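You operate a simulated robot arm through the tools that you are given. There is no shell and no other tool.

You run a simulated robot arm. Do the job below in one go: nothing can be reset, and whatever is moved stays where it is left.

Task
Glue the dowel into the rail piece and clamp it down.
Fine: lid back on the glue pot.
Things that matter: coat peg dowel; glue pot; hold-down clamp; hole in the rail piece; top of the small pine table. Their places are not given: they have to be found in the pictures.

Only the result counts: the job must be done as asked and must still hold three seconds after the hand-in. Knocking over, shifting, dropping, spilling or breaking anything else fails it. A push-on lid holds only when it is set on centred and level and pressed home; a screw cap is set on level and turned clockwise until tight.

Robot
A 7-joint arm with a two-finger parallel gripper, fixed in place. Base frame: the origin is on the floor under the middle of its stand, x ahead of it, y to its left, z up. Units: m, rad, N and s.
With the tool pointing down near the work surface it reaches from about 0.5 to 0.94 m from the base axis. Its first joint turns from -2.897 to 2.897 rad. Payload 3.91 kg.
Tool frame: the origin (TCP) lies between the finger pads and is the grasp point; the fingertips stand 0.03 m ahead of it; z points along the fingers, y is the line along which they close. Largest opening 0.11 m; finger width 0.02, thickness 0.01; the body of the gripper, 0.048 by 0.112 m, starts 0.055 m behind the TCP.
Orientation is that of the tool frame in the base frame, as a unit quaternion [x, y, z, w]. With the fingers straight down and closing along the base's y, the tool's x points along the base's -x, its y along +y and its z along -z.

Tools
- The arm moves only by the tool arm_command. Its argument "rows" is a list of rows, each a list of 7 numbers: the turn, a rotation vector about the base's x, y, z in units of 60 degrees (1.0 is 60 degrees), then the shift along the base's x, y, z in units of 250 mm (1.0 is 250 mm), then the gripper command, from -1 (fully open) to 1 (shut), values between in proportion. In form: [[wx, wy, wz, x, y, z, hand], ...]. A call has 1 to 20 rows; each row is the pose to reach, as a shift and turn from the pose commanded when the call began. A call with a number of a shift or a turn outside -1 to 1 is refused whole. A row lasts 0.2 s, in which the tool goes at most 0.05 m and 0.15 rad; a call with a longer step from one row to the next is refused whole, and so is a gripper value outside its range. Where a pose cannot be reached the arm comes as near as it can. A force on the tool above 40 N (or 10 N above the force at the start of the call, whichever is more), or a blocked arm, ends the call early, and 0.2 s more pass. Each finger travels about 0.072 m/s and halts on what it meets, pressing with about 29 N; the grip force reading is that of the motor and also rises with nothing between the fingers. The clock runs only during rows and for 0.2 s after the last one: add rows that repeat a pose to give the fingers time. The reply holds the time, the measured pose of the TCP, the force on the tool along the base axes, the opening and the grip force, in the units named above and with some noise, with the torque about the TCP (base axes, N m) and any sound that the robot's microphone picked up.
- Cameras (640 x 400 px; columns grow to the right, rows downward): "scene" is fixed at [0.3997, -0.6488, 1.3507]; the picture's right is [0.97, -0.26, 0.00], its down [-0.18, -0.67, -0.72] and it looks along [0.19, 0.69, -0.70] (base axes); focal length 229 px, centre (320, 200). "wrist" rides on the gripper at [0.072, 0.017, -0.103] in the tool frame; the picture's right is [-0.23, 0.97, 0.00], its down [-0.76, -0.18, -0.62] and it looks along [-0.61, -0.14, 0.78] (tool axes); focal length 222 px, centre (320, 200).
- camera(camera): a new picture of that camera. The clock stands still meanwhile.
- raise_lower(by): slides the trunk up (or, below 0, down) by that many m; the arm rides with it, the base frame stays. It gives what a move gives, with no picture.
- probe_pixels(camera, pixels): for up to 12 pixels [column, row] of the newest picture of that camera ("zoom" is the newest enlarged one), the place [x, y, z] in the base frame of the surface seen there, good to about 0.002 m. The clock stands still meanwhile.
- enlarge(camera, box): a new picture of the part [left, top, right, bottom] of that camera's present view, enlarged. The clock stands still meanwhile.
- finish_job(): hands the job in; it is judged then, once.

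Leave the gripper open and the arm clear of the work at the hand-in unless told otherwise.

The tools are called as name(argument=value, ...) on one line, values as JSON. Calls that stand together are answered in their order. arm_command: Moves the arm, as the interface text tells. Its arguments: {"type":"object","properties":{"rows":{"type":"array","items":{"type":"array","items":{"type":"number"}}}},"required":["rows"]} The other tools are called the same way: raise_lower (by) moves the trunk up or down; camera (camera) takes a picture; probe_pixels (camera, pixels) gives the place of the surface under pixels of a picture; enlarge (camera, box) takes an enlarged picture of a part of a camera's view; finish_job () hands the job in.

At the start:

```text
t: 0.0
ee_pos: [0.3186, -0.2594, 1.1557]
ee_rot: [-0.001, 1.0, -0.001, 0.001]
force: [0.2, 0.0, -0.2]
torque: [0.02, -0.01, -0.01]
grip_width: 0.11
grip_force: 0.0
trunk travel left (down, up): [-0.625, 0.057]
```

scene: 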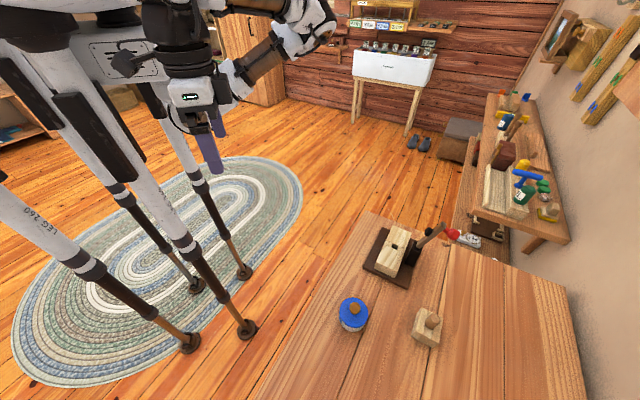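
wrist: 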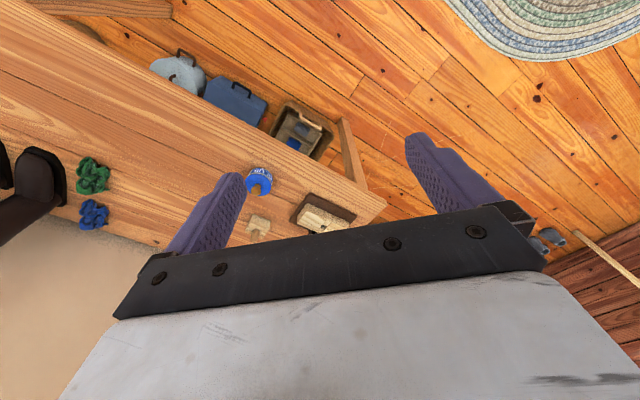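

I see a table at the lower right of the scene picture with a blue-lidded glue pot near (352,313), a small block with a peg near (428,325) and a clamp with the rail piece near (400,250). I'll enlarge that part to look closely.

enlarge(camera="scene", box=[320, 210, 480, 360])

enlarge(camera="wrist", box=[220, 140, 400, 260])

```text
2.67 times, centred on (400, 285) of scene
```

zoom: 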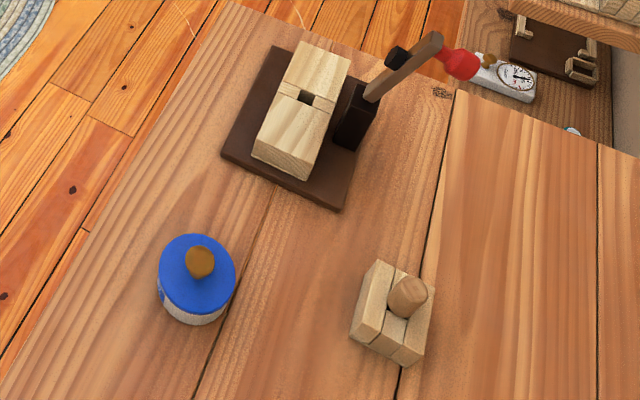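

```text
3.33 times, centred on (310, 200) of wrist
```

zoom: 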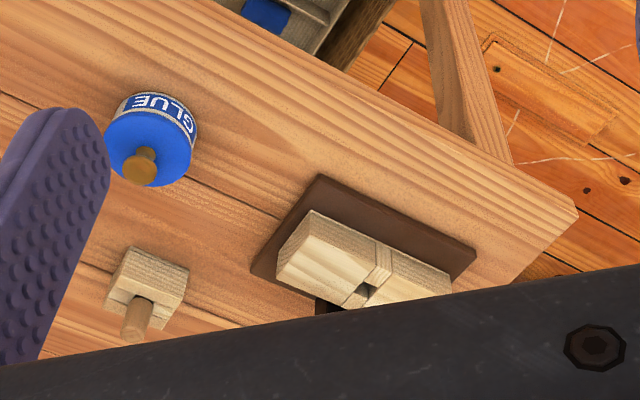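

The rail piece with a square-looking hole sits on a dark base with a toggle clamp (red handle grip). I'll enlarge the scene view on the clamp and then probe it.

enlarge(camera="scene", box=[360, 210, 456, 270])

probe_pixels(camera="scene", pixels=[[354, 308], [352, 315], [341, 318], [365, 308], [432, 318], [427, 333], [416, 328], [438, 330], [397, 245], [392, 258], [405, 225], [400, 340]])

```text
6.67 times, centred on (408, 240) of scene
```

zoom: 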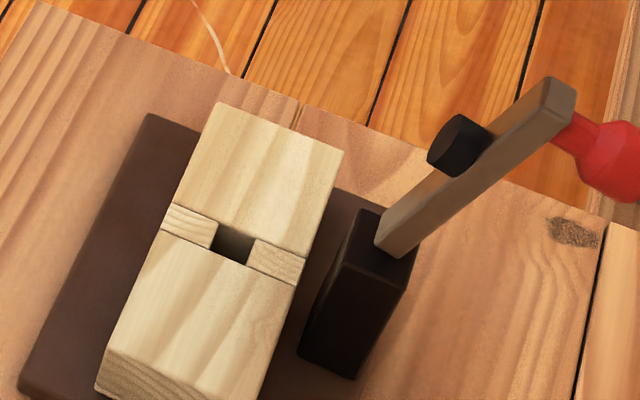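

```text
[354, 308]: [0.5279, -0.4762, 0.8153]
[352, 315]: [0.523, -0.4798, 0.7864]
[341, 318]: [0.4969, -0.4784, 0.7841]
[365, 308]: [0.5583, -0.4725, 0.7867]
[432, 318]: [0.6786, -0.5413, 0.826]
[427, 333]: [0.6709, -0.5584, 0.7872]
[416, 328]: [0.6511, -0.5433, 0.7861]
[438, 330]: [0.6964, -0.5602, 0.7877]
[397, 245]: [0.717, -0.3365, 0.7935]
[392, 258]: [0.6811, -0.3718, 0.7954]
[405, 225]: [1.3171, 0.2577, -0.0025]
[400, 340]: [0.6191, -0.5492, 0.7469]
```

The clamp is a lever hinged on a dark post, with a black pad on its side and a red grip at its end, standing open. I'll probe points on the clamp, rail and hole in this zoom.

probe_pixels(camera="zoom", pixels=[[235, 243], [218, 236], [250, 262], [228, 224], [254, 240], [218, 103], [342, 152], [165, 226], [298, 282], [360, 215], [405, 275], [390, 245]])

probe_pixels(camera="zoom", pixels=[[460, 140], [445, 165], [555, 85], [570, 110], [415, 225], [375, 240], [620, 160], [340, 330], [150, 120], [30, 385], [100, 385], [330, 150]])

```text
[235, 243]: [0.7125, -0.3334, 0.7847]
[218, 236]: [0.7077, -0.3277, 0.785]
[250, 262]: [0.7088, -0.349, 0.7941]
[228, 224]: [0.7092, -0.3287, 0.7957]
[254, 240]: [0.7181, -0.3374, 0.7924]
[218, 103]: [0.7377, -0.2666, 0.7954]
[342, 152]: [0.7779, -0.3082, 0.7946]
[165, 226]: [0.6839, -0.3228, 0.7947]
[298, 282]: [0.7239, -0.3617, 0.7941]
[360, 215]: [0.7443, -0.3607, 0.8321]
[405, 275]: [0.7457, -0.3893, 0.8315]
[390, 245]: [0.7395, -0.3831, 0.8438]
```

```text
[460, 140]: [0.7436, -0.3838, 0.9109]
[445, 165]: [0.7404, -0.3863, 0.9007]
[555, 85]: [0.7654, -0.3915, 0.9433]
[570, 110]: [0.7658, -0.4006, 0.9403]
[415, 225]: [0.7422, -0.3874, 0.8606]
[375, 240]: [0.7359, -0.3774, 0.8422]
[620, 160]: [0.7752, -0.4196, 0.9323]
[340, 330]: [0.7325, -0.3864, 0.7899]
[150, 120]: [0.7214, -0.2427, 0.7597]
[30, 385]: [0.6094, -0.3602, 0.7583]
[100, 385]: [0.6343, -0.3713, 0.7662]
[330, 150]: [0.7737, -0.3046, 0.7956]
```

The pot, peg and clamp are located roughly. Before working I want close views; I'll move the tool from its start toward the table, staying high (z about 1.1), with the gripper open.

arm_command(rows=[[0, 0, 0, 0.15, 0, 0, -1], [0, 0, 0, 0.3, -0.05, 0, -1], [0, 0, 0, 0.45, -0.1, -0.05, -1], [0, 0, 0, 0.6, -0.2, -0.1, -1], [0, 0, 0, 0.7, -0.3, -0.15, -1], [0, 0, 0, 0.7, -0.3, -0.2, -1]])

camera(camera="wrist")

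camera(camera="scene")

```text
t: 1.4
ee_pos: [0.4947, -0.336, 1.1039]
ee_rot: [0.002, 1.0, 0.0, 0.0]
force: [-0.5, 0.5, -0.1]
torque: [0.0, 0.02, 0.02]
grip_width: 0.11
grip_force: 0.1
trunk travel left (down, up): [-0.625, 0.057]
```

```text
taken
```

wrist: 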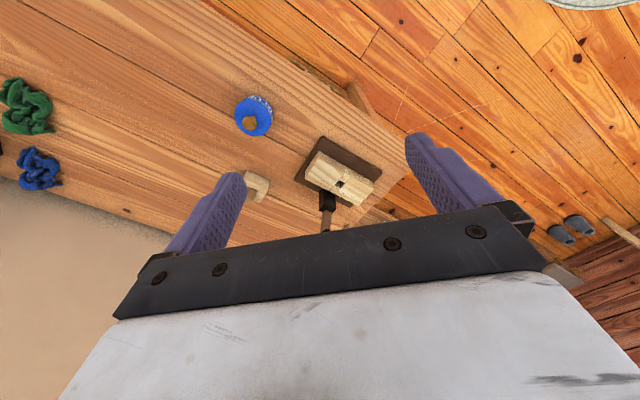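

```text
taken
```

scene: 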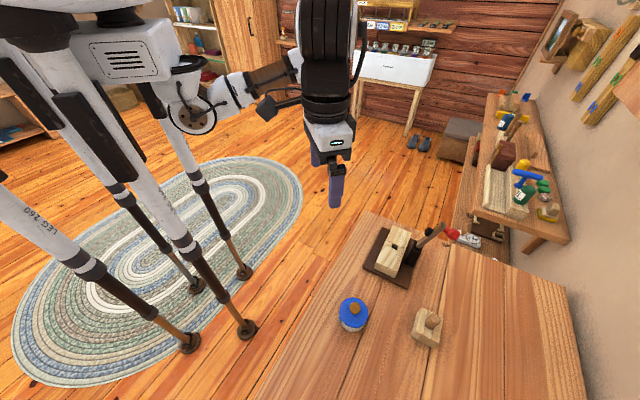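

The wrist sees the pot at (253,117), peg block at (256,187) and rail at (340,180). I'll enlarge each part.

enlarge(camera="wrist", box=[290, 130, 386, 236])

enlarge(camera="wrist", box=[220, 80, 300, 130])

enlarge(camera="scene", box=[320, 285, 400, 340])

enlarge(camera="scene", box=[395, 295, 459, 355])

```text
3.77 times, centred on (338, 183) of wrist
```

zoom: 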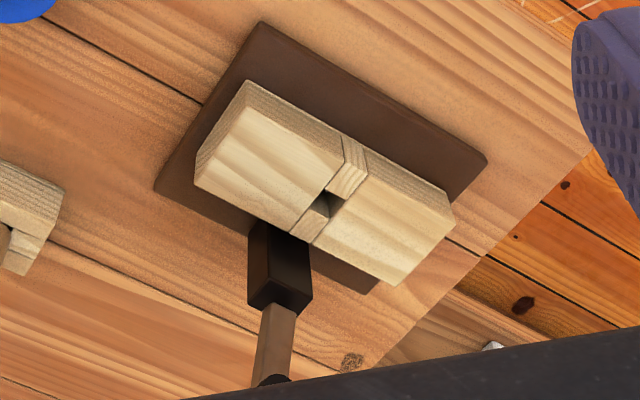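

```text
8.00 times, centred on (260, 105) of wrist
```

zoom: 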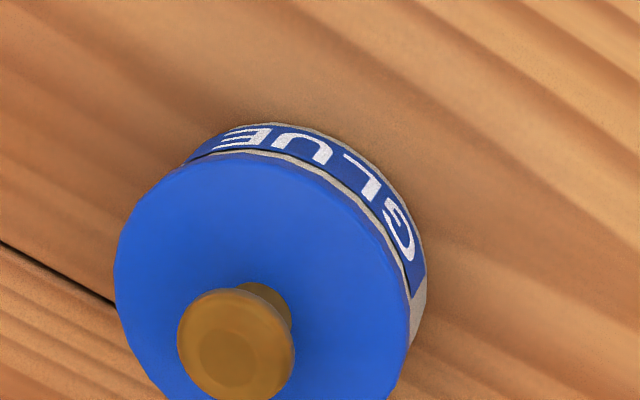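

```text
7.27 times, centred on (360, 312) of scene
```

zoom: 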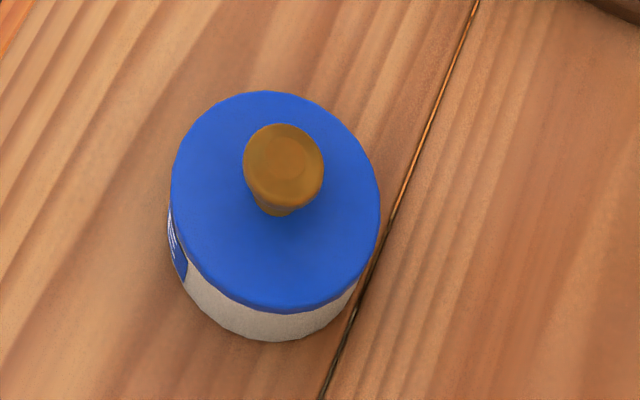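

```text
6.67 times, centred on (427, 325) of scene
```

zoom: 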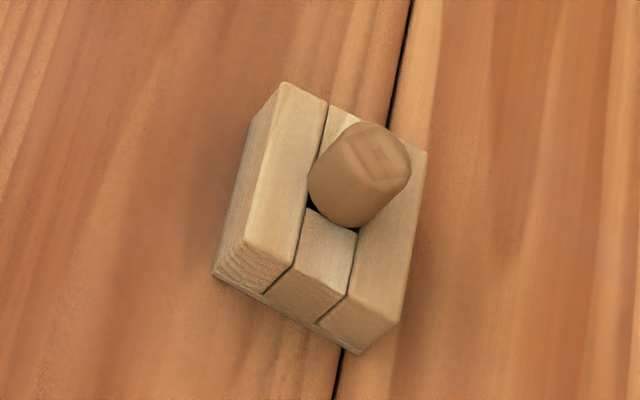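

The last zoom shows the dowel standing in its wooden holder. I'll probe its top and the holder's corners.

probe_pixels(camera="zoom", pixels=[[380, 155], [345, 150], [408, 170], [375, 128], [370, 185], [315, 195], [385, 215], [345, 222], [285, 85], [425, 155], [245, 235], [390, 318]])

enlarge(camera="scene", box=[320, 285, 400, 340])

probe_pixels(camera="zoom", pixels=[[284, 160], [250, 155], [320, 158], [282, 128], [265, 92], [175, 190], [378, 200], [270, 305], [360, 130], [200, 260], [270, 330], [278, 208]])

```text
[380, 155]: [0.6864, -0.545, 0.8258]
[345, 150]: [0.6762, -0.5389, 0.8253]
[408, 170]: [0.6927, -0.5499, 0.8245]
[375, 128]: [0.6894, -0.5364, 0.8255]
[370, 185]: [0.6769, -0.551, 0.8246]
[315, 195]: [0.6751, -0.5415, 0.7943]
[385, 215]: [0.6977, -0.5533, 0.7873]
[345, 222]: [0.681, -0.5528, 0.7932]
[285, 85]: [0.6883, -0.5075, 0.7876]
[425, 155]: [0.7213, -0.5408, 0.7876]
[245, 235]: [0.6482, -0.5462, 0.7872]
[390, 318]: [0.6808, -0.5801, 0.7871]
```

```text
7.27 times, centred on (360, 312) of scene
```

zoom: 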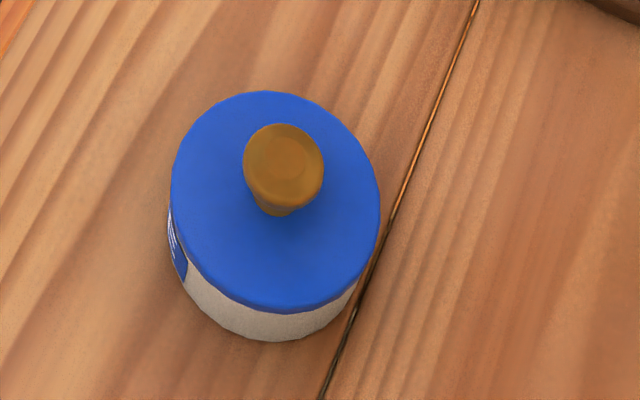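

```text
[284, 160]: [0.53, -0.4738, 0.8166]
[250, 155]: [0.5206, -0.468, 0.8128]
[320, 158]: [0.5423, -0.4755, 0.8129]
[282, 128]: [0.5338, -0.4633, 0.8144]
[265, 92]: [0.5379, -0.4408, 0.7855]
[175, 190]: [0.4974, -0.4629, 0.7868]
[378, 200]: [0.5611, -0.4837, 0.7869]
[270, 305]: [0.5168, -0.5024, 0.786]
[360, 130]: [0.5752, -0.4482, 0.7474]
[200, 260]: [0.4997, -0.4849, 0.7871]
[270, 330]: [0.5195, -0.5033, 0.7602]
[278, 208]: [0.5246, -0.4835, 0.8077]
```

Lid: centre about (0.5285, -0.4725), radius 0.033, knob top z 0.816. Dowel top centre about (0.684, -0.5445, 0.8255). Next I move the wrist camera above and in front of the rail, staying clear of the standing lever, to look at the hole.

arm_command(rows=[[0, 0, 0, 0.13, 0.01, -0.12, -1], [0, 0, 0, 0.26, 0.02, -0.24, -1], [0, 0, 0, 0.39, 0.03, -0.36, -1], [0, 0, 0, 0.52, 0.04, -0.48, -1], [0, 0, 0, 0.6, 0.05, -0.6, -1], [0, 0, 0, 0.6, 0.05, -0.6, -1]])

camera(camera="wrist")

camera(camera="scene")

```text
t: 2.8
ee_pos: [0.6452, -0.322, 0.9548]
ee_rot: [-0.001, 1.0, -0.001, 0.001]
force: [-0.5, -0.8, -1.1]
torque: [-0.03, -0.01, -0.01]
grip_width: 0.1101
grip_force: 0.0
trunk travel left (down, up): [-0.625, 0.057]
```

```text
taken
```

wrist: 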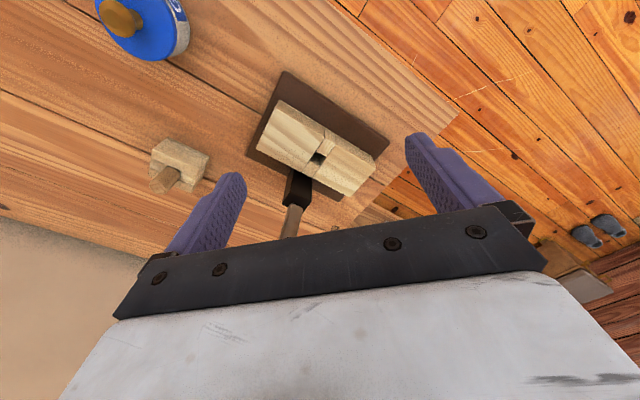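

```text
taken
```

scene: 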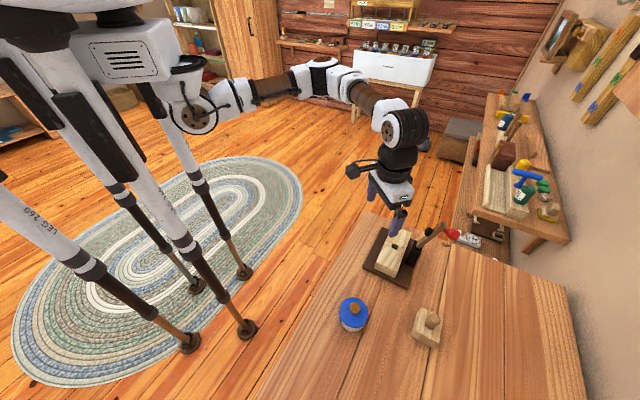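

The wrist now sees the hole at about (316,158). I'll enlarge around it and probe its edges.

enlarge(camera="wrist", box=[286, 138, 350, 178])

enlarge(camera="wrist", box=[240, 70, 400, 240])

```text
10.00 times, centred on (318, 158) of wrist
```

zoom: 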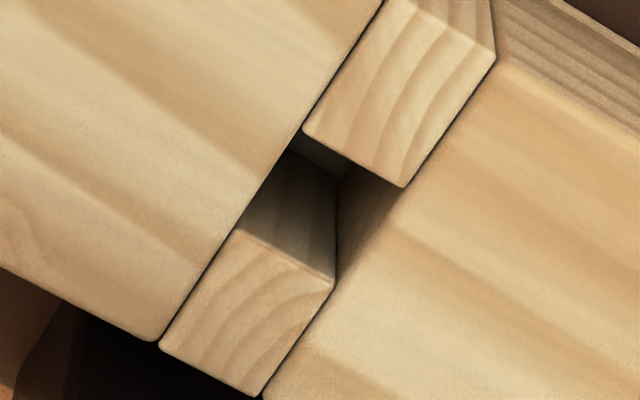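

```text
2.35 times, centred on (320, 155) of wrist
```

zoom: 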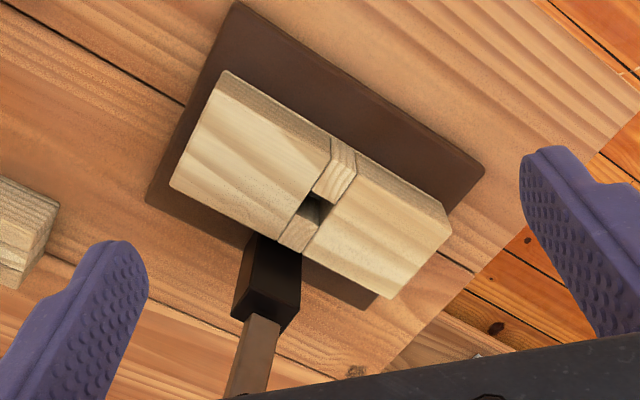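

I'll retake the 10x zoom of the hole and probe its four top corners and the floor inside.

enlarge(camera="wrist", box=[286, 138, 350, 178])

probe_pixels(camera="zoom", pixels=[[305, 122], [405, 182], [412, 195], [336, 290], [325, 284], [236, 236], [228, 228], [293, 132], [320, 155], [290, 190], [360, 200], [325, 230]])

```text
10.00 times, centred on (318, 158) of wrist
```

zoom: 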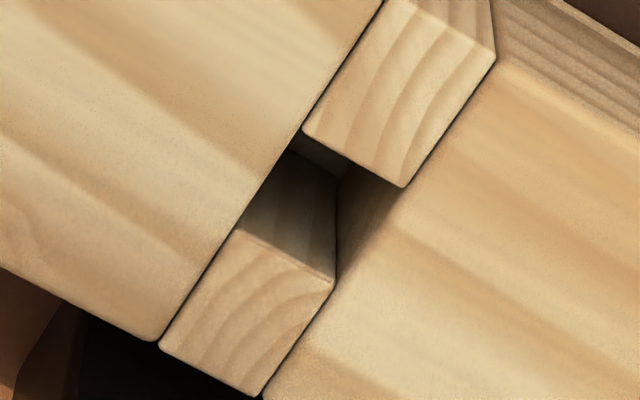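

```text
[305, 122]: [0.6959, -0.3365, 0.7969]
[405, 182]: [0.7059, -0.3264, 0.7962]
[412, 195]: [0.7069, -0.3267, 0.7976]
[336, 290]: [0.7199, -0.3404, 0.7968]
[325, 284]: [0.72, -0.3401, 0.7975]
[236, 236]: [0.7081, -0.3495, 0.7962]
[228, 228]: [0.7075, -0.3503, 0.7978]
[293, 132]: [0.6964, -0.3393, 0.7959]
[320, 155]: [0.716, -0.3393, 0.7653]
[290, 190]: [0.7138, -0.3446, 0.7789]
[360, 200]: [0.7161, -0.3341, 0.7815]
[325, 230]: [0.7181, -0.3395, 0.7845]
```

Hole centre is about (0.708, -0.3386), about 0.016-0.018 m square, rail top z 0.7965. Next I move over to view the dowel from close by.

arm_command(rows=[[0, 0, 0, -0.02, -0.18, 0, -1], [0, 0, 0, -0.04, -0.36, -0.02, -1], [0, 0, 0, -0.06, -0.54, -0.06, -1], [0, 0, 0, -0.08, -0.72, -0.12, -1], [0, 0, 0, -0.1, -0.82, -0.16, -1], [0, 0, 0, -0.1, -0.82, -0.16, -1]])

camera(camera="wrist")

camera(camera="scene")

```text
t: 4.2
ee_pos: [0.6193, -0.5286, 0.9146]
ee_rot: [0.0, 1.0, -0.001, 0.0]
force: [-0.2, -1.2, -0.3]
torque: [-0.01, -0.05, -0.02]
grip_width: 0.1098
grip_force: 0.0
trunk travel left (down, up): [-0.625, 0.057]
```

```text
taken
```

wrist: 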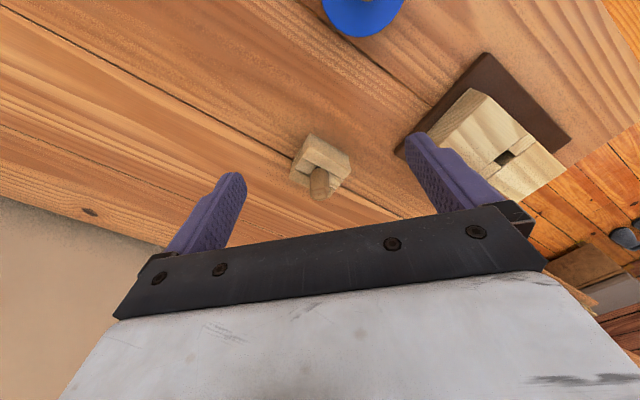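

```text
taken
```

scene: 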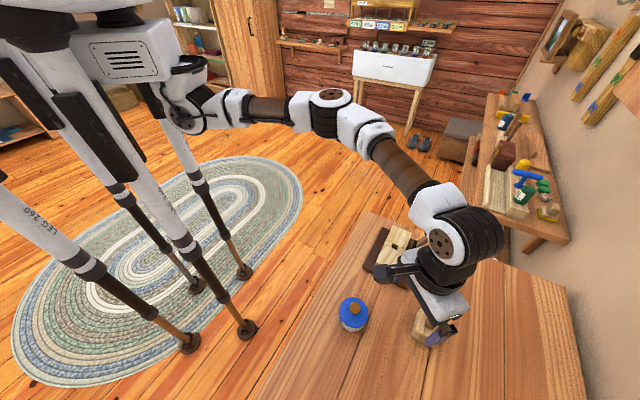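

The dowel and holder are visible at (320,175). I'll enlarge them.

enlarge(camera="wrist", box=[280, 125, 360, 205])

```text
5.00 times, centred on (320, 165) of wrist
```

zoom: 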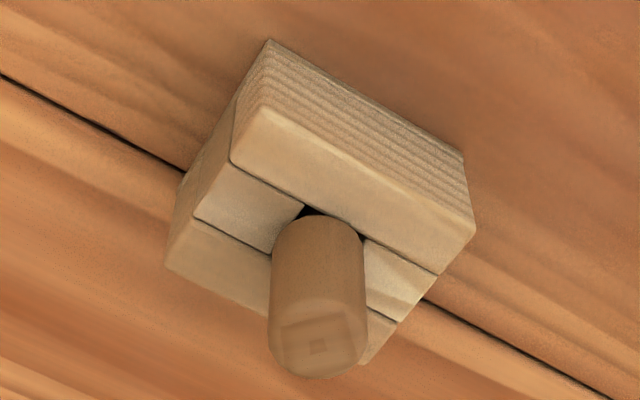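

The dowel is a thick head (about 0.021 m across) standing with its shoulder on the holder, a thinner part in the holder hole. Now I move back over the pot to look at the lid closely.

arm_command(rows=[[0, 0, 0, -0.13, 0.08, 0, -1], [0, 0, 0, -0.26, 0.15, 0, -1], [0, 0, 0, -0.39, 0.2, 0, -1], [0, 0, 0, -0.47, 0.22, 0, -1], [0, 0, 0, -0.47, 0.22, 0, -1]])

camera(camera="wrist")

enlarge(camera="wrist", box=[260, 80, 400, 210])

```text
t: 5.4
ee_pos: [0.5005, -0.471, 0.9143]
ee_rot: [0.0, 1.0, 0.0, 0.002]
force: [0.5, 0.2, -0.4]
torque: [-0.02, 0.03, 0.02]
grip_width: 0.11
grip_force: 0.0
trunk travel left (down, up): [-0.625, 0.057]
```

```text
taken
```

wrist: 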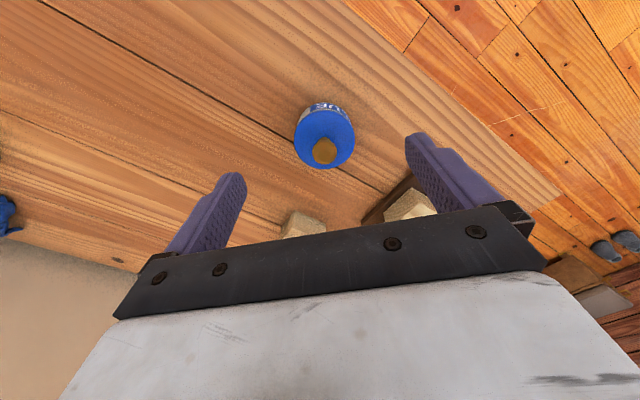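

```text
3.08 times, centred on (330, 145) of wrist
```

zoom: 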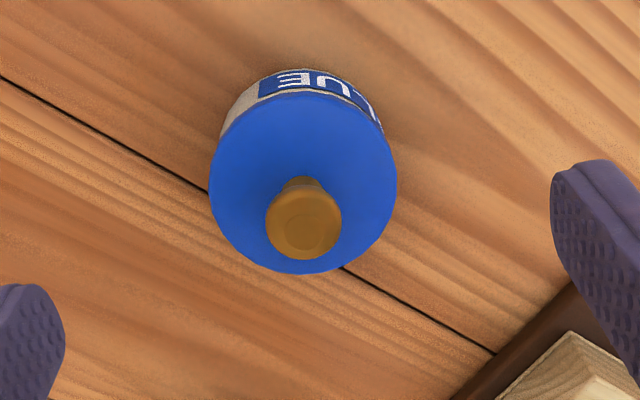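

I'll probe the lid edges and knob top from this view to refine the centre.

probe_pixels(camera="zoom", pixels=[[303, 222], [268, 222], [340, 222], [303, 190], [303, 257], [213, 185], [393, 185], [303, 95], [303, 270], [240, 245], [370, 245], [302, 180]])

```text
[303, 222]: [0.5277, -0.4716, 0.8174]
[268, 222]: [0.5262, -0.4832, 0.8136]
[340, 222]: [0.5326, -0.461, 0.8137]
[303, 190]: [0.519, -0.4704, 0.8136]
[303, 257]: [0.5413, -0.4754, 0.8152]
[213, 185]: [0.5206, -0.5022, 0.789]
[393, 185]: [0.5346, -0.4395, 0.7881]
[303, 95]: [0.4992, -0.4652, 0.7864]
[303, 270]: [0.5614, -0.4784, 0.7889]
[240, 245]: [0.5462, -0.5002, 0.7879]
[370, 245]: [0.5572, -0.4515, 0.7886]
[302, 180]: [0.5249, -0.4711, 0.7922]
```

Knob centre about (0.5297, -0.472), knob top z 0.8165, lid top 0.7875. I go above the knob, descend so the fingertips stop about 4 mm above the lid, without closing yet.

arm_command(rows=[[0, 0, 0, 0.112, 0.002, -0.05, -1], [0, 0, 0, 0.112, 0.002, -0.15, -1], [0, 0, 0, 0.112, 0.002, -0.25, -1], [0, 0, 0, 0.112, 0.002, -0.33, -1], [0, 0, 0, 0.112, 0.002, -0.368, -1], [0, 0, 0, 0.112, 0.002, -0.368, -1]])

camera(camera="wrist")

camera(camera="scene")

```text
t: 6.8
ee_pos: [0.5273, -0.4718, 0.8229]
ee_rot: [0.0, 1.0, -0.001, 0.0]
force: [0.1, -0.1, 0.4]
torque: [0.01, 0.01, -0.01]
grip_width: 0.11
grip_force: 0.0
trunk travel left (down, up): [-0.625, 0.057]
```

```text
taken
```

wrist: 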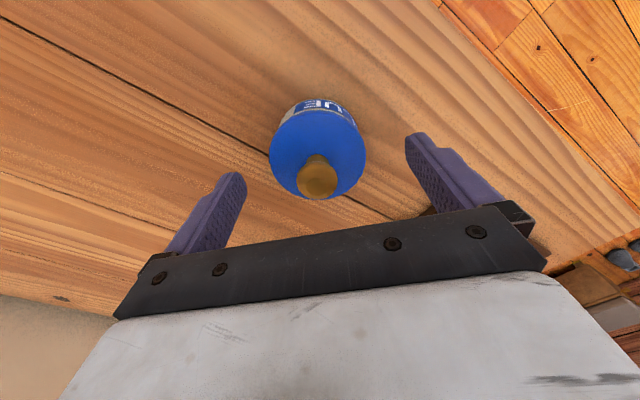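

```text
taken
```

scene: 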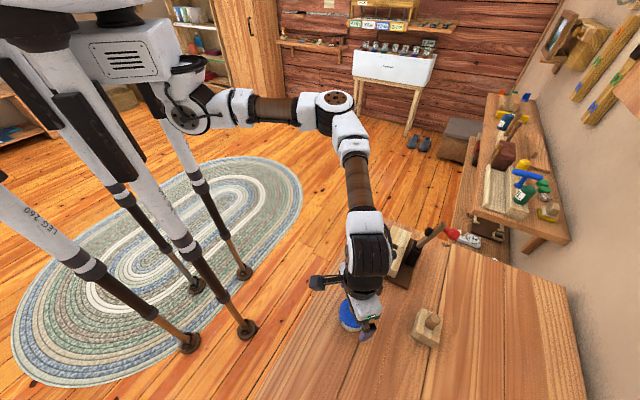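

I'll check the knob's place relative to the fingers in this view with a probe before closing.

probe_pixels(camera="wrist", pixels=[[318, 175], [300, 177], [336, 177], [318, 158], [318, 197], [272, 150], [364, 150]])

enlarge(camera="scene", box=[320, 280, 400, 350])

```text
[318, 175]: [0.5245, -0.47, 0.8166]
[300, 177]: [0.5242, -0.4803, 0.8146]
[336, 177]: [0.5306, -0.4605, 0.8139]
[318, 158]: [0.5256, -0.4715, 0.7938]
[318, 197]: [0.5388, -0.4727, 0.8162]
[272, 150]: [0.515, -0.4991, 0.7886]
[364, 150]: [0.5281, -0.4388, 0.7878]
```

```text
5.71 times, centred on (360, 315) of scene
```

zoom: 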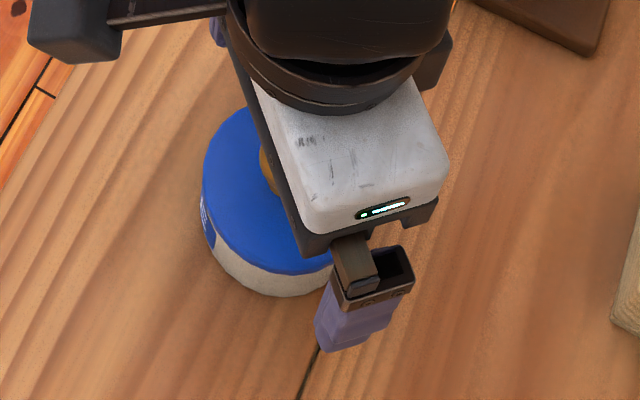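

The knob is centred between the fingers to about 1 mm. Closing the gripper now while holding the pose.

arm_command(rows=[[0, 0, 0, 0, 0, 0, 0], [0, 0, 0, 0, 0, 0, 0.4], [0, 0, 0, 0, 0, 0, 0.5], [0, 0, 0, 0, 0, 0, 0.7], [0, 0, 0, 0, 0, 0, 1], [0, 0, 0, 0, 0, 0, 1]])

camera(camera="wrist")

```text
t: 8.2
ee_pos: [0.53, -0.4709, 0.8212]
ee_rot: [0.0, 1.0, -0.001, 0.001]
force: [0.2, 0.8, -0.4]
torque: [0.01, -0.02, 0.01]
grip_width: 0.0236
grip_force: 29.4
trunk travel left (down, up): [-0.625, 0.057]
heard: snap
```

```text
taken
```

wrist: 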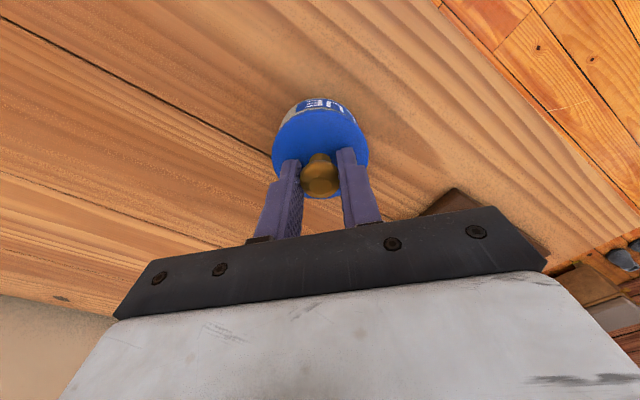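

The knob is gripped (width 0.0236) and I heard a snap, perhaps the push-on lid coming loose. I'll lift gently by 6 mm and check the force and the picture.

arm_command(rows=[[0, 0, 0, 0, 0, 0.008, 1], [0, 0, 0, 0, 0, 0.016, 1], [0, 0, 0, 0, 0, 0.024, 1], [0, 0, 0, 0, 0, 0.024, 1]])

enlarge(camera="wrist", box=[250, 80, 390, 210])

enlarge(camera="scene", box=[320, 280, 400, 350])

```text
t: 9.2
ee_pos: [0.5294, -0.4718, 0.8289]
ee_rot: [0.0, 1.0, -0.001, 0.002]
force: [0.3, -0.1, 0.0]
torque: [-0.01, -0.02, 0.02]
grip_width: 0.0238
grip_force: 29.3
trunk travel left (down, up): [-0.625, 0.057]
```

```text
3.08 times, centred on (320, 145) of wrist
```

zoom: 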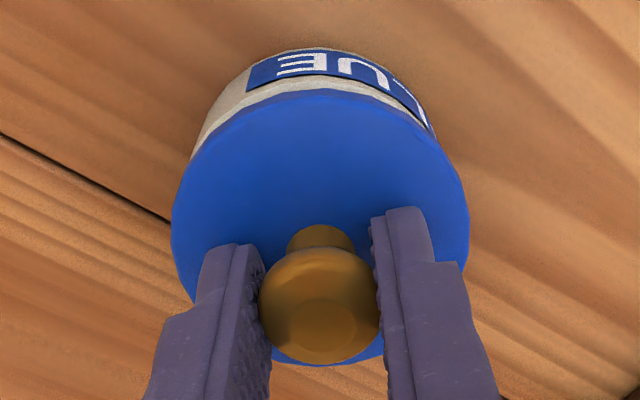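

```text
5.71 times, centred on (360, 315) of scene
```

zoom: 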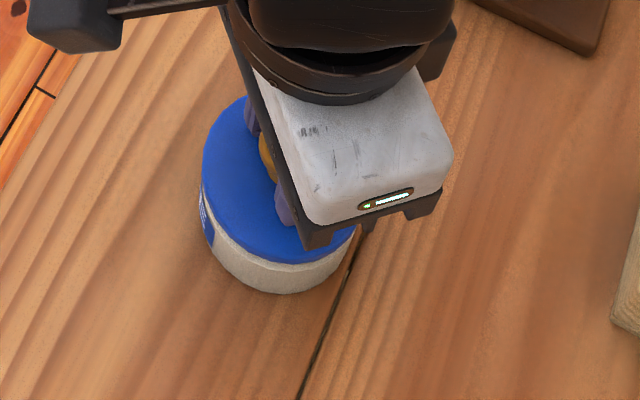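

The force is near zero and the white part of the pot shows more, so the lid is coming up freely. Lifting further by 5 cm slowly, then looking.

arm_command(rows=[[0, 0, 0, 0, 0, 0.03, 1], [0, 0, 0, 0, 0, 0.06, 1], [0, 0, 0, 0, 0, 0.1, 1], [0, 0, 0, 0, 0, 0.15, 1], [0, 0, 0, 0, 0, 0.2, 1], [0, 0, 0, 0, 0, 0.2, 1]])

enlarge(camera="wrist", box=[250, 80, 390, 210])

enlarge(camera="scene", box=[310, 270, 406, 350])

```text
t: 10.6
ee_pos: [0.5301, -0.4715, 0.8795]
ee_rot: [0.001, 1.0, 0.0, 0.001]
force: [-0.4, -0.9, -0.9]
torque: [-0.01, -0.01, 0.04]
grip_width: 0.0235
grip_force: 28.7
trunk travel left (down, up): [-0.625, 0.057]
```

```text
3.08 times, centred on (320, 145) of wrist
```

zoom: 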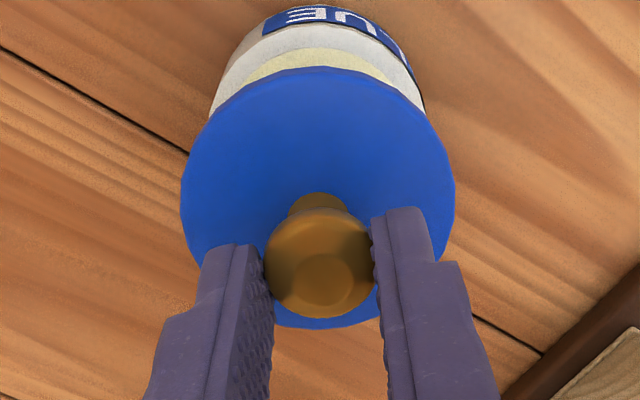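

```text
5.00 times, centred on (358, 310) of scene
```

zoom: 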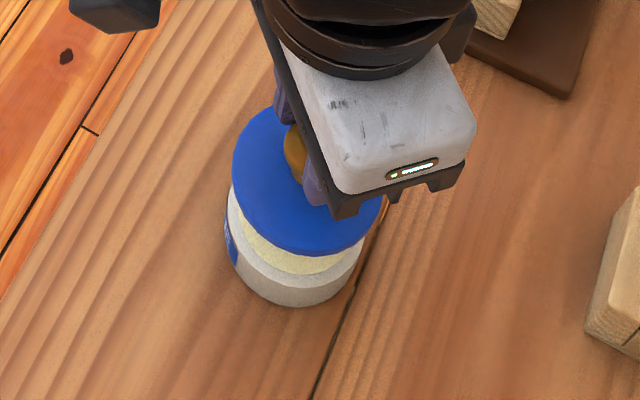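

The lid is off and the pot stayed put; pale glue is inside. I'll carry the lid to a free spot near (0.58, -0.59) at height, then look at it.

arm_command(rows=[[0, 0, 0, 0.0, -0.05, 0.08, 1], [0, 0, 0, 0.05, -0.18, 0.08, 1], [0, 0, 0, 0.12, -0.33, 0.08, 1], [0, 0, 0, 0.2, -0.44, 0.06, 1], [0, 0, 0, 0.2, -0.47, 0, 1], [0, 0, 0, 0.2, -0.47, -0.1, 1], [0, 0, 0, 0.2, -0.47, -0.1, 1]])

camera(camera="scene")

enlarge(camera="scene", box=[330, 290, 426, 370])

enlarge(camera="wrist", box=[200, 0, 440, 210])

```text
t: 12.2
ee_pos: [0.581, -0.59, 0.8528]
ee_rot: [0.0, 1.0, -0.001, 0.001]
force: [0.2, 0.0, -1.0]
torque: [0.02, 0.01, 0.02]
grip_width: 0.0237
grip_force: 28.8
trunk travel left (down, up): [-0.625, 0.057]
```

```text
taken
```

scene: 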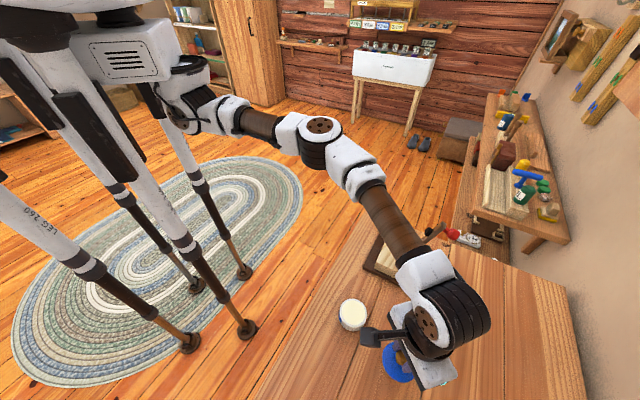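

```text
5.00 times, centred on (378, 330) of scene
```

zoom: 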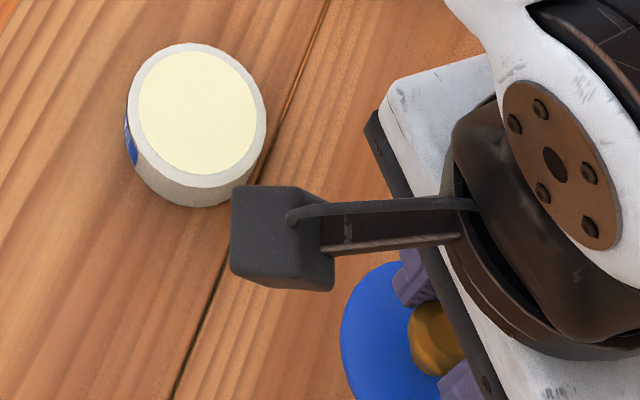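

```text
1.90 times, centred on (320, 105) of wrist
```

zoom: 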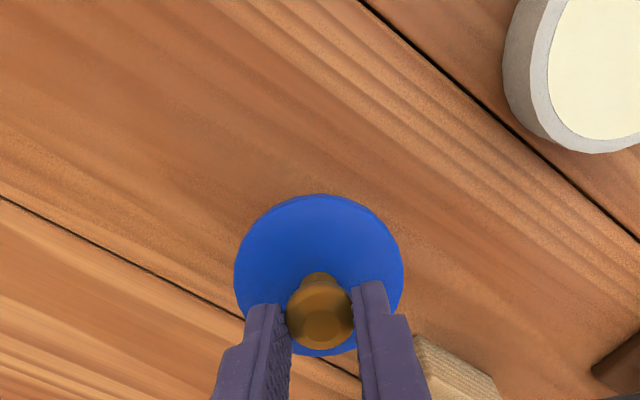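

The open pot shows the glue surface near the rim. I'll probe the pot's rim, glue surface and the table below the lid.

enlarge(camera="scene", box=[330, 290, 378, 335])

probe_pixels(camera="scene", pixels=[[353, 312], [353, 308], [347, 313], [360, 313], [353, 321], [339, 312], [366, 312], [352, 300], [353, 325], [380, 375], [375, 350], [390, 320]])

```text
8.89 times, centred on (354, 312) of scene
```

zoom: 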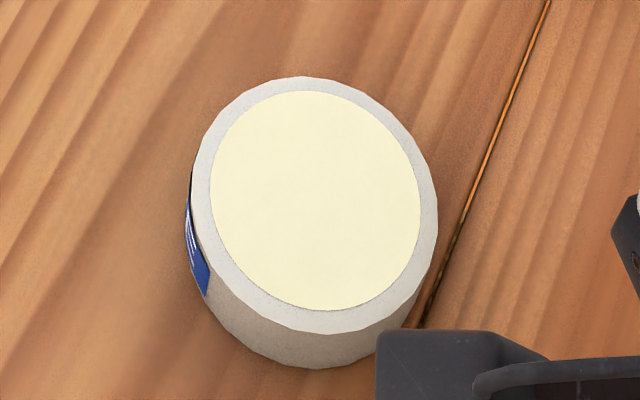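

```text
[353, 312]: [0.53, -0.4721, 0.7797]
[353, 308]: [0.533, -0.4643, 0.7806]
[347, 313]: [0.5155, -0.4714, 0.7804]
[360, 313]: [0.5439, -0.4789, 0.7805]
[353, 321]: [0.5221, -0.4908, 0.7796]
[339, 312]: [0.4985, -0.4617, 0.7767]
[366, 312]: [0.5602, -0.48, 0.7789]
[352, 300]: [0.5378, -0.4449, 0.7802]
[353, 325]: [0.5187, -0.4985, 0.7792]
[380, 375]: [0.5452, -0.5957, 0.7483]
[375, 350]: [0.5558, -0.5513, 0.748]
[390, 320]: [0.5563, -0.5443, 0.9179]
```

Pot rim and glue surface are both near z 0.780, pot centre about (0.5295, -0.472). Table z is 0.748. I'll lower the lid to about 5-10 mm above the table, then feel down in small steps.

arm_command(rows=[[0, 0, 0, 0, 0, -0.08, 1], [0, 0, 0, 0, 0, -0.14, 1], [0, 0, 0, 0, 0, -0.19, 1], [0, 0, 0, 0, 0, -0.21, 1], [0, 0, 0, 0, 0, -0.21, 1]])

enlarge(camera="wrist", box=[200, 0, 440, 210])

enlarge(camera="scene", box=[360, 320, 440, 400])

```text
t: 13.4
ee_pos: [0.5782, -0.5891, 0.8069]
ee_rot: [0.0, 1.0, -0.004, 0.001]
force: [0.9, -6.4, 28.9]
torque: [-0.16, 0.07, 0.01]
grip_width: 0.0235
grip_force: 28.6
trunk travel left (down, up): [-0.625, 0.057]
```

```text
1.90 times, centred on (320, 105) of wrist
```

zoom: 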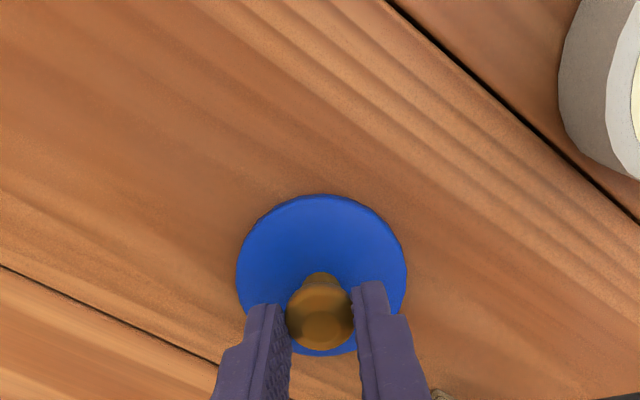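

```text
5.00 times, centred on (400, 360) of scene
```

zoom: 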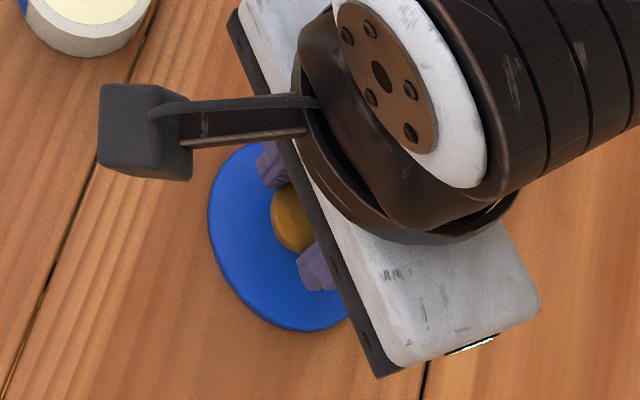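

There is 29 N upward: the lid's underside already touches the table, earlier than a flat disc would. I'll probe the lid's top height here.

probe_pixels(camera="zoom", pixels=[[240, 200], [225, 220], [260, 290], [310, 320], [232, 170], [200, 330], [285, 225], [215, 265]])

enlarge(camera="wrist", box=[270, 80, 370, 190])

probe_pixels(camera="zoom", pixels=[[320, 100], [200, 150], [450, 150], [320, 80], [180, 250], [470, 250]])

```text
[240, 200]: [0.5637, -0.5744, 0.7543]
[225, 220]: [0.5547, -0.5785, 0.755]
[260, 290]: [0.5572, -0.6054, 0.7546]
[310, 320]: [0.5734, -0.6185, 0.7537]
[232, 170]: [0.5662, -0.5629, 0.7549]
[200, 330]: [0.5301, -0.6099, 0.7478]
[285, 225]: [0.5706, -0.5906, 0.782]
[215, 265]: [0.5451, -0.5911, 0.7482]
```

```text
3.64 times, centred on (320, 135) of wrist
```

zoom: 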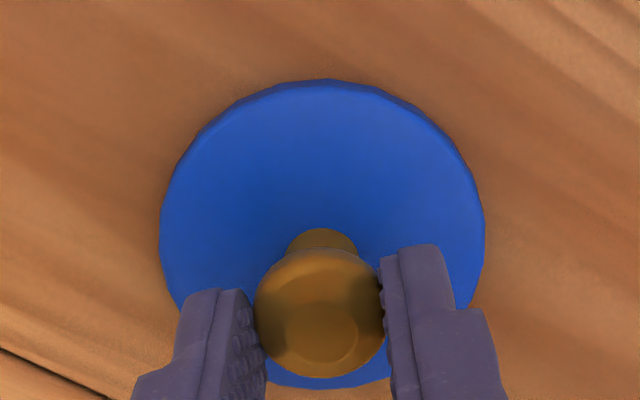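

```text
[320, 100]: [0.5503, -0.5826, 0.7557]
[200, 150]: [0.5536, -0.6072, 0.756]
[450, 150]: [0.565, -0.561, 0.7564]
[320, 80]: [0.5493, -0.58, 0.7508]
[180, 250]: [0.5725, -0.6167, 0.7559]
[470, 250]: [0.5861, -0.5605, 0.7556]
```

The lid's flat disc (7 mm thick) is resting on the table at z 0.755 top; the knob slid lower in the fingers during the lift. I'll relieve the pressing force by rising about 4 mm, then open the gripper.

arm_command(rows=[[0, 0, 0, 0, 0, 0.008, 1], [0, 0, 0, 0, 0, 0.016, 1], [0, 0, 0, 0, 0, 0.016, 1]])

enlarge(camera="wrist", box=[270, 80, 370, 190])

```text
t: 14.2
ee_pos: [0.5792, -0.5889, 0.8055]
ee_rot: [0.0, 1.0, 0.0, 0.001]
force: [1.2, -6.6, 15.6]
torque: [-0.29, -0.07, 0.0]
grip_width: 0.0236
grip_force: 29.2
trunk travel left (down, up): [-0.625, 0.057]
```

```text
3.64 times, centred on (320, 135) of wrist
```

zoom: 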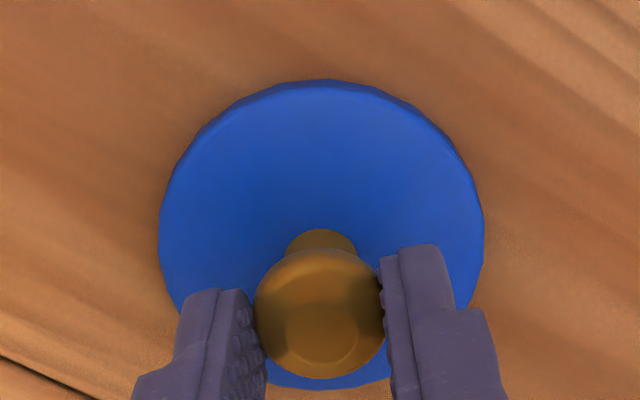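

Still 15.6 N up; I'll rise another 4 mm to bring it near zero before opening.

arm_command(rows=[[0, 0, 0, 0, 0, 0.006, 1], [0, 0, 0, 0, 0, 0.012, 1], [0, 0, 0, 0, 0, 0.016, 1], [0, 0, 0, 0, 0, 0.016, 1]])

```text
t: 15.2
ee_pos: [0.5797, -0.589, 0.8082]
ee_rot: [0.0, 1.0, 0.0, 0.0]
force: [0.0, -0.2, -0.8]
torque: [0.02, -0.03, 0.01]
grip_width: 0.0237
grip_force: 28.9
trunk travel left (down, up): [-0.625, 0.057]
```

Force is now about -0.8 N, meaning the lid may just hang. I'll lower 1.5 mm so it rests, then open slowly.

arm_command(rows=[[0, 0, 0, 0, 0, -0.006, 1], [0, 0, 0, 0, 0, -0.006, 1]])

enlarge(camera="scene", box=[360, 320, 440, 400])

probe_pixels(camera="zoom", pixels=[[240, 200], [225, 220], [260, 290], [310, 320], [232, 170]])

```text
t: 15.8
ee_pos: [0.5782, -0.5888, 0.8075]
ee_rot: [0.0, 1.0, -0.001, 0.001]
force: [-0.7, -0.1, -0.1]
torque: [-0.02, 0.0, 0.04]
grip_width: 0.0237
grip_force: 29.1
trunk travel left (down, up): [-0.625, 0.057]
```

```text
5.00 times, centred on (400, 360) of scene
```

zoom: 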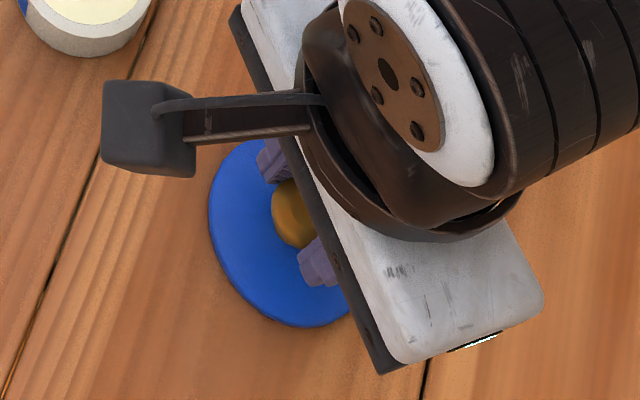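

```text
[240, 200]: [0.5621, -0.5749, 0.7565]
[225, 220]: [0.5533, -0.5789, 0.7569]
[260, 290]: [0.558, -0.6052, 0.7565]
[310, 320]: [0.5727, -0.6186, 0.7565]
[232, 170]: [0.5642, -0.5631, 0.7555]
```

The lid's top reads about 0.7563, roughly 1 mm above resting. I'll lower another 1.5 mm.

arm_command(rows=[[0, 0, 0, 0, 0, -0.004, 1], [0, 0, 0, 0, 0, -0.007, 1], [0, 0, 0, 0, 0, -0.007, 1]])

```text
t: 16.6
ee_pos: [0.5794, -0.5885, 0.8065]
ee_rot: [-0.001, 1.0, -0.001, 0.001]
force: [1.0, 0.1, 0.1]
torque: [0.07, -0.02, 0.01]
grip_width: 0.0238
grip_force: 29.1
trunk travel left (down, up): [-0.625, 0.057]
```

Force near zero; one more millimetre down to make sure it rests.

arm_command(rows=[[0, 0, 0, 0, 0, -0.004, 1], [0, 0, 0, 0, 0, -0.004, 1]])

```text
t: 17.2
ee_pos: [0.5788, -0.5871, 0.8053]
ee_rot: [-0.001, 1.0, -0.001, 0.001]
force: [1.4, -0.1, 5.0]
torque: [0.02, -0.01, 0.0]
grip_width: 0.0236
grip_force: 28.8
trunk travel left (down, up): [-0.625, 0.057]
```

5 N of contact: the lid rests on the table. Opening the gripper, then rising.

arm_command(rows=[[0, 0, 0, 0, 0, 0, 0.5], [0, 0, 0, 0, 0, 0, 0.3], [0, 0, 0, 0, 0, 0, 0.1], [0, 0, 0, 0, 0, 0, 0.0], [0, 0, 0, 0, 0, 0, 0.0]])

enlarge(camera="wrist", box=[220, 60, 420, 210])

```text
t: 18.4
ee_pos: [0.5805, -0.5885, 0.8044]
ee_rot: [0.0, 1.0, 0.0, 0.001]
force: [1.1, 0.2, -0.5]
torque: [-0.03, -0.01, 0.02]
grip_width: 0.055
grip_force: 0.0
trunk travel left (down, up): [-0.625, 0.057]
```

```text
2.67 times, centred on (320, 135) of wrist
```

zoom: 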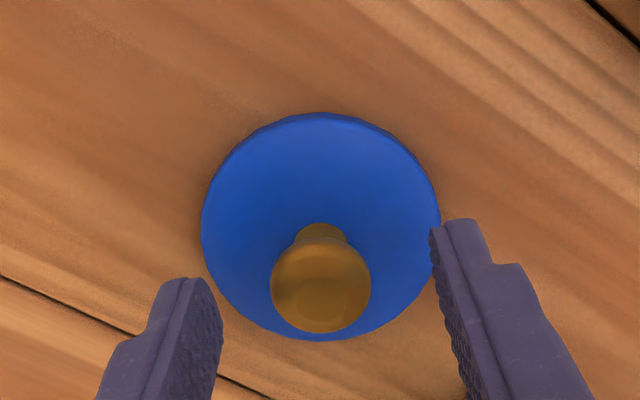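

The lid sits flat on the table at about (0.579, -0.588). Next I rise, turn the tool by -45° about z (to line up with the holder and rail) and move above the dowel.

arm_command(rows=[[0, 0, 0, 0, 0, 0.15, 0], [0, 0, 0, 0, 0, 0.3, 0], [0, 0, 0, 0, 0, 0.456, 0], [0, 0, -0.13, 0.08, 0.03, 0.456, 0], [0, 0, -0.26, 0.16, 0.06, 0.456, 0], [0, 0, -0.39, 0.24, 0.1, 0.456, 0], [0, 0, -0.52, 0.32, 0.14, 0.456, 0], [0, 0, -0.65, 0.4, 0.18, 0.456, 0], [0, 0, -0.75, 0.42, 0.18, 0.456, 0], [0, 0, -0.75, 0.42, 0.18, 0.456, 0]])

camera(camera="wrist")

camera(camera="scene")

```text
t: 20.6
ee_pos: [0.6854, -0.544, 0.9199]
ee_rot: [0.384, 0.923, -0.001, 0.001]
force: [0.7, -0.8, -0.3]
torque: [0.0, 0.05, -0.02]
grip_width: 0.0549
grip_force: 0.0
trunk travel left (down, up): [-0.625, 0.057]
```

```text
taken
```

wrist: 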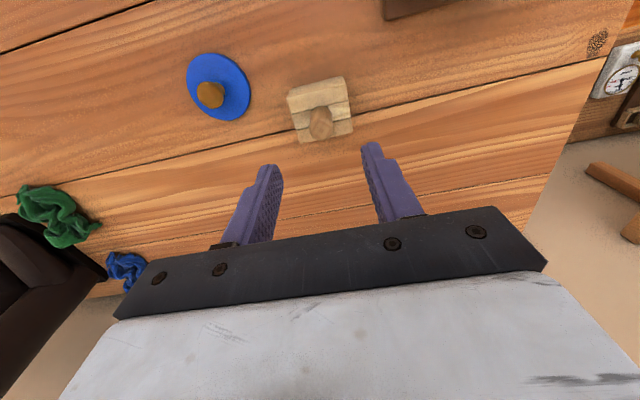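

```text
taken
```

scene: 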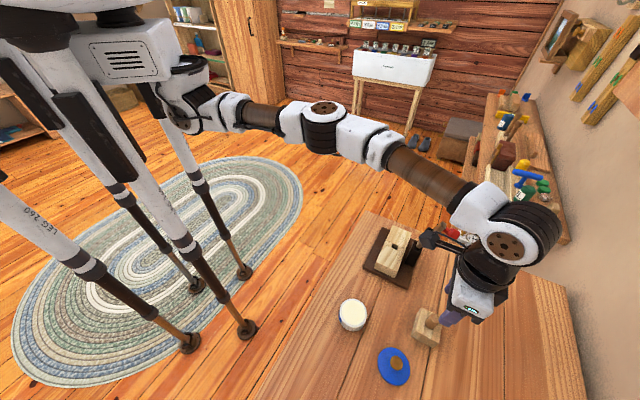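

The tool now points over the dowel, aligned with the holder. I'll enlarge the dowel view at (320,120) and probe its top.

enlarge(camera="wrist", box=[280, 70, 360, 150])

probe_pixels(camera="zoom", pixels=[[320, 270], [265, 270], [375, 270], [320, 225], [320, 310], [285, 240], [355, 240], [320, 200], [320, 175]])

```text
5.00 times, centred on (320, 110) of wrist
```

zoom: 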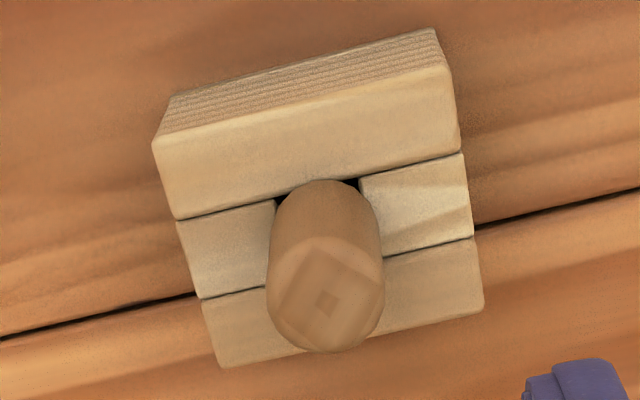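

```text
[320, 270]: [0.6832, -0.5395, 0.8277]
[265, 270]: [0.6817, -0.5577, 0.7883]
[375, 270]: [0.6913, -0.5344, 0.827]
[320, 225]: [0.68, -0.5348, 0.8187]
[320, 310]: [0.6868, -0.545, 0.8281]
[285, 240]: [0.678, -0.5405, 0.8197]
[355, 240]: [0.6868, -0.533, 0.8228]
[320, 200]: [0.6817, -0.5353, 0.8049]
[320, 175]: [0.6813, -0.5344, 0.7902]
```

I'll probe the rim of the dowel's top face for the exact centre.

probe_pixels(camera="zoom", pixels=[[326, 298], [274, 300], [378, 290], [322, 247], [330, 345], [290, 262], [362, 330], [290, 332], [362, 258]])

```text
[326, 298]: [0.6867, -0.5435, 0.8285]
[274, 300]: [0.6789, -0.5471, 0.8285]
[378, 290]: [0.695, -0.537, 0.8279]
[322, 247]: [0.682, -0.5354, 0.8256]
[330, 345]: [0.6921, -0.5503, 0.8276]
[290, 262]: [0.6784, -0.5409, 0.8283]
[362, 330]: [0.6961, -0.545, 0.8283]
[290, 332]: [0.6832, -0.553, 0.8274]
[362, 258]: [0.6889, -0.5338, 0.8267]
```

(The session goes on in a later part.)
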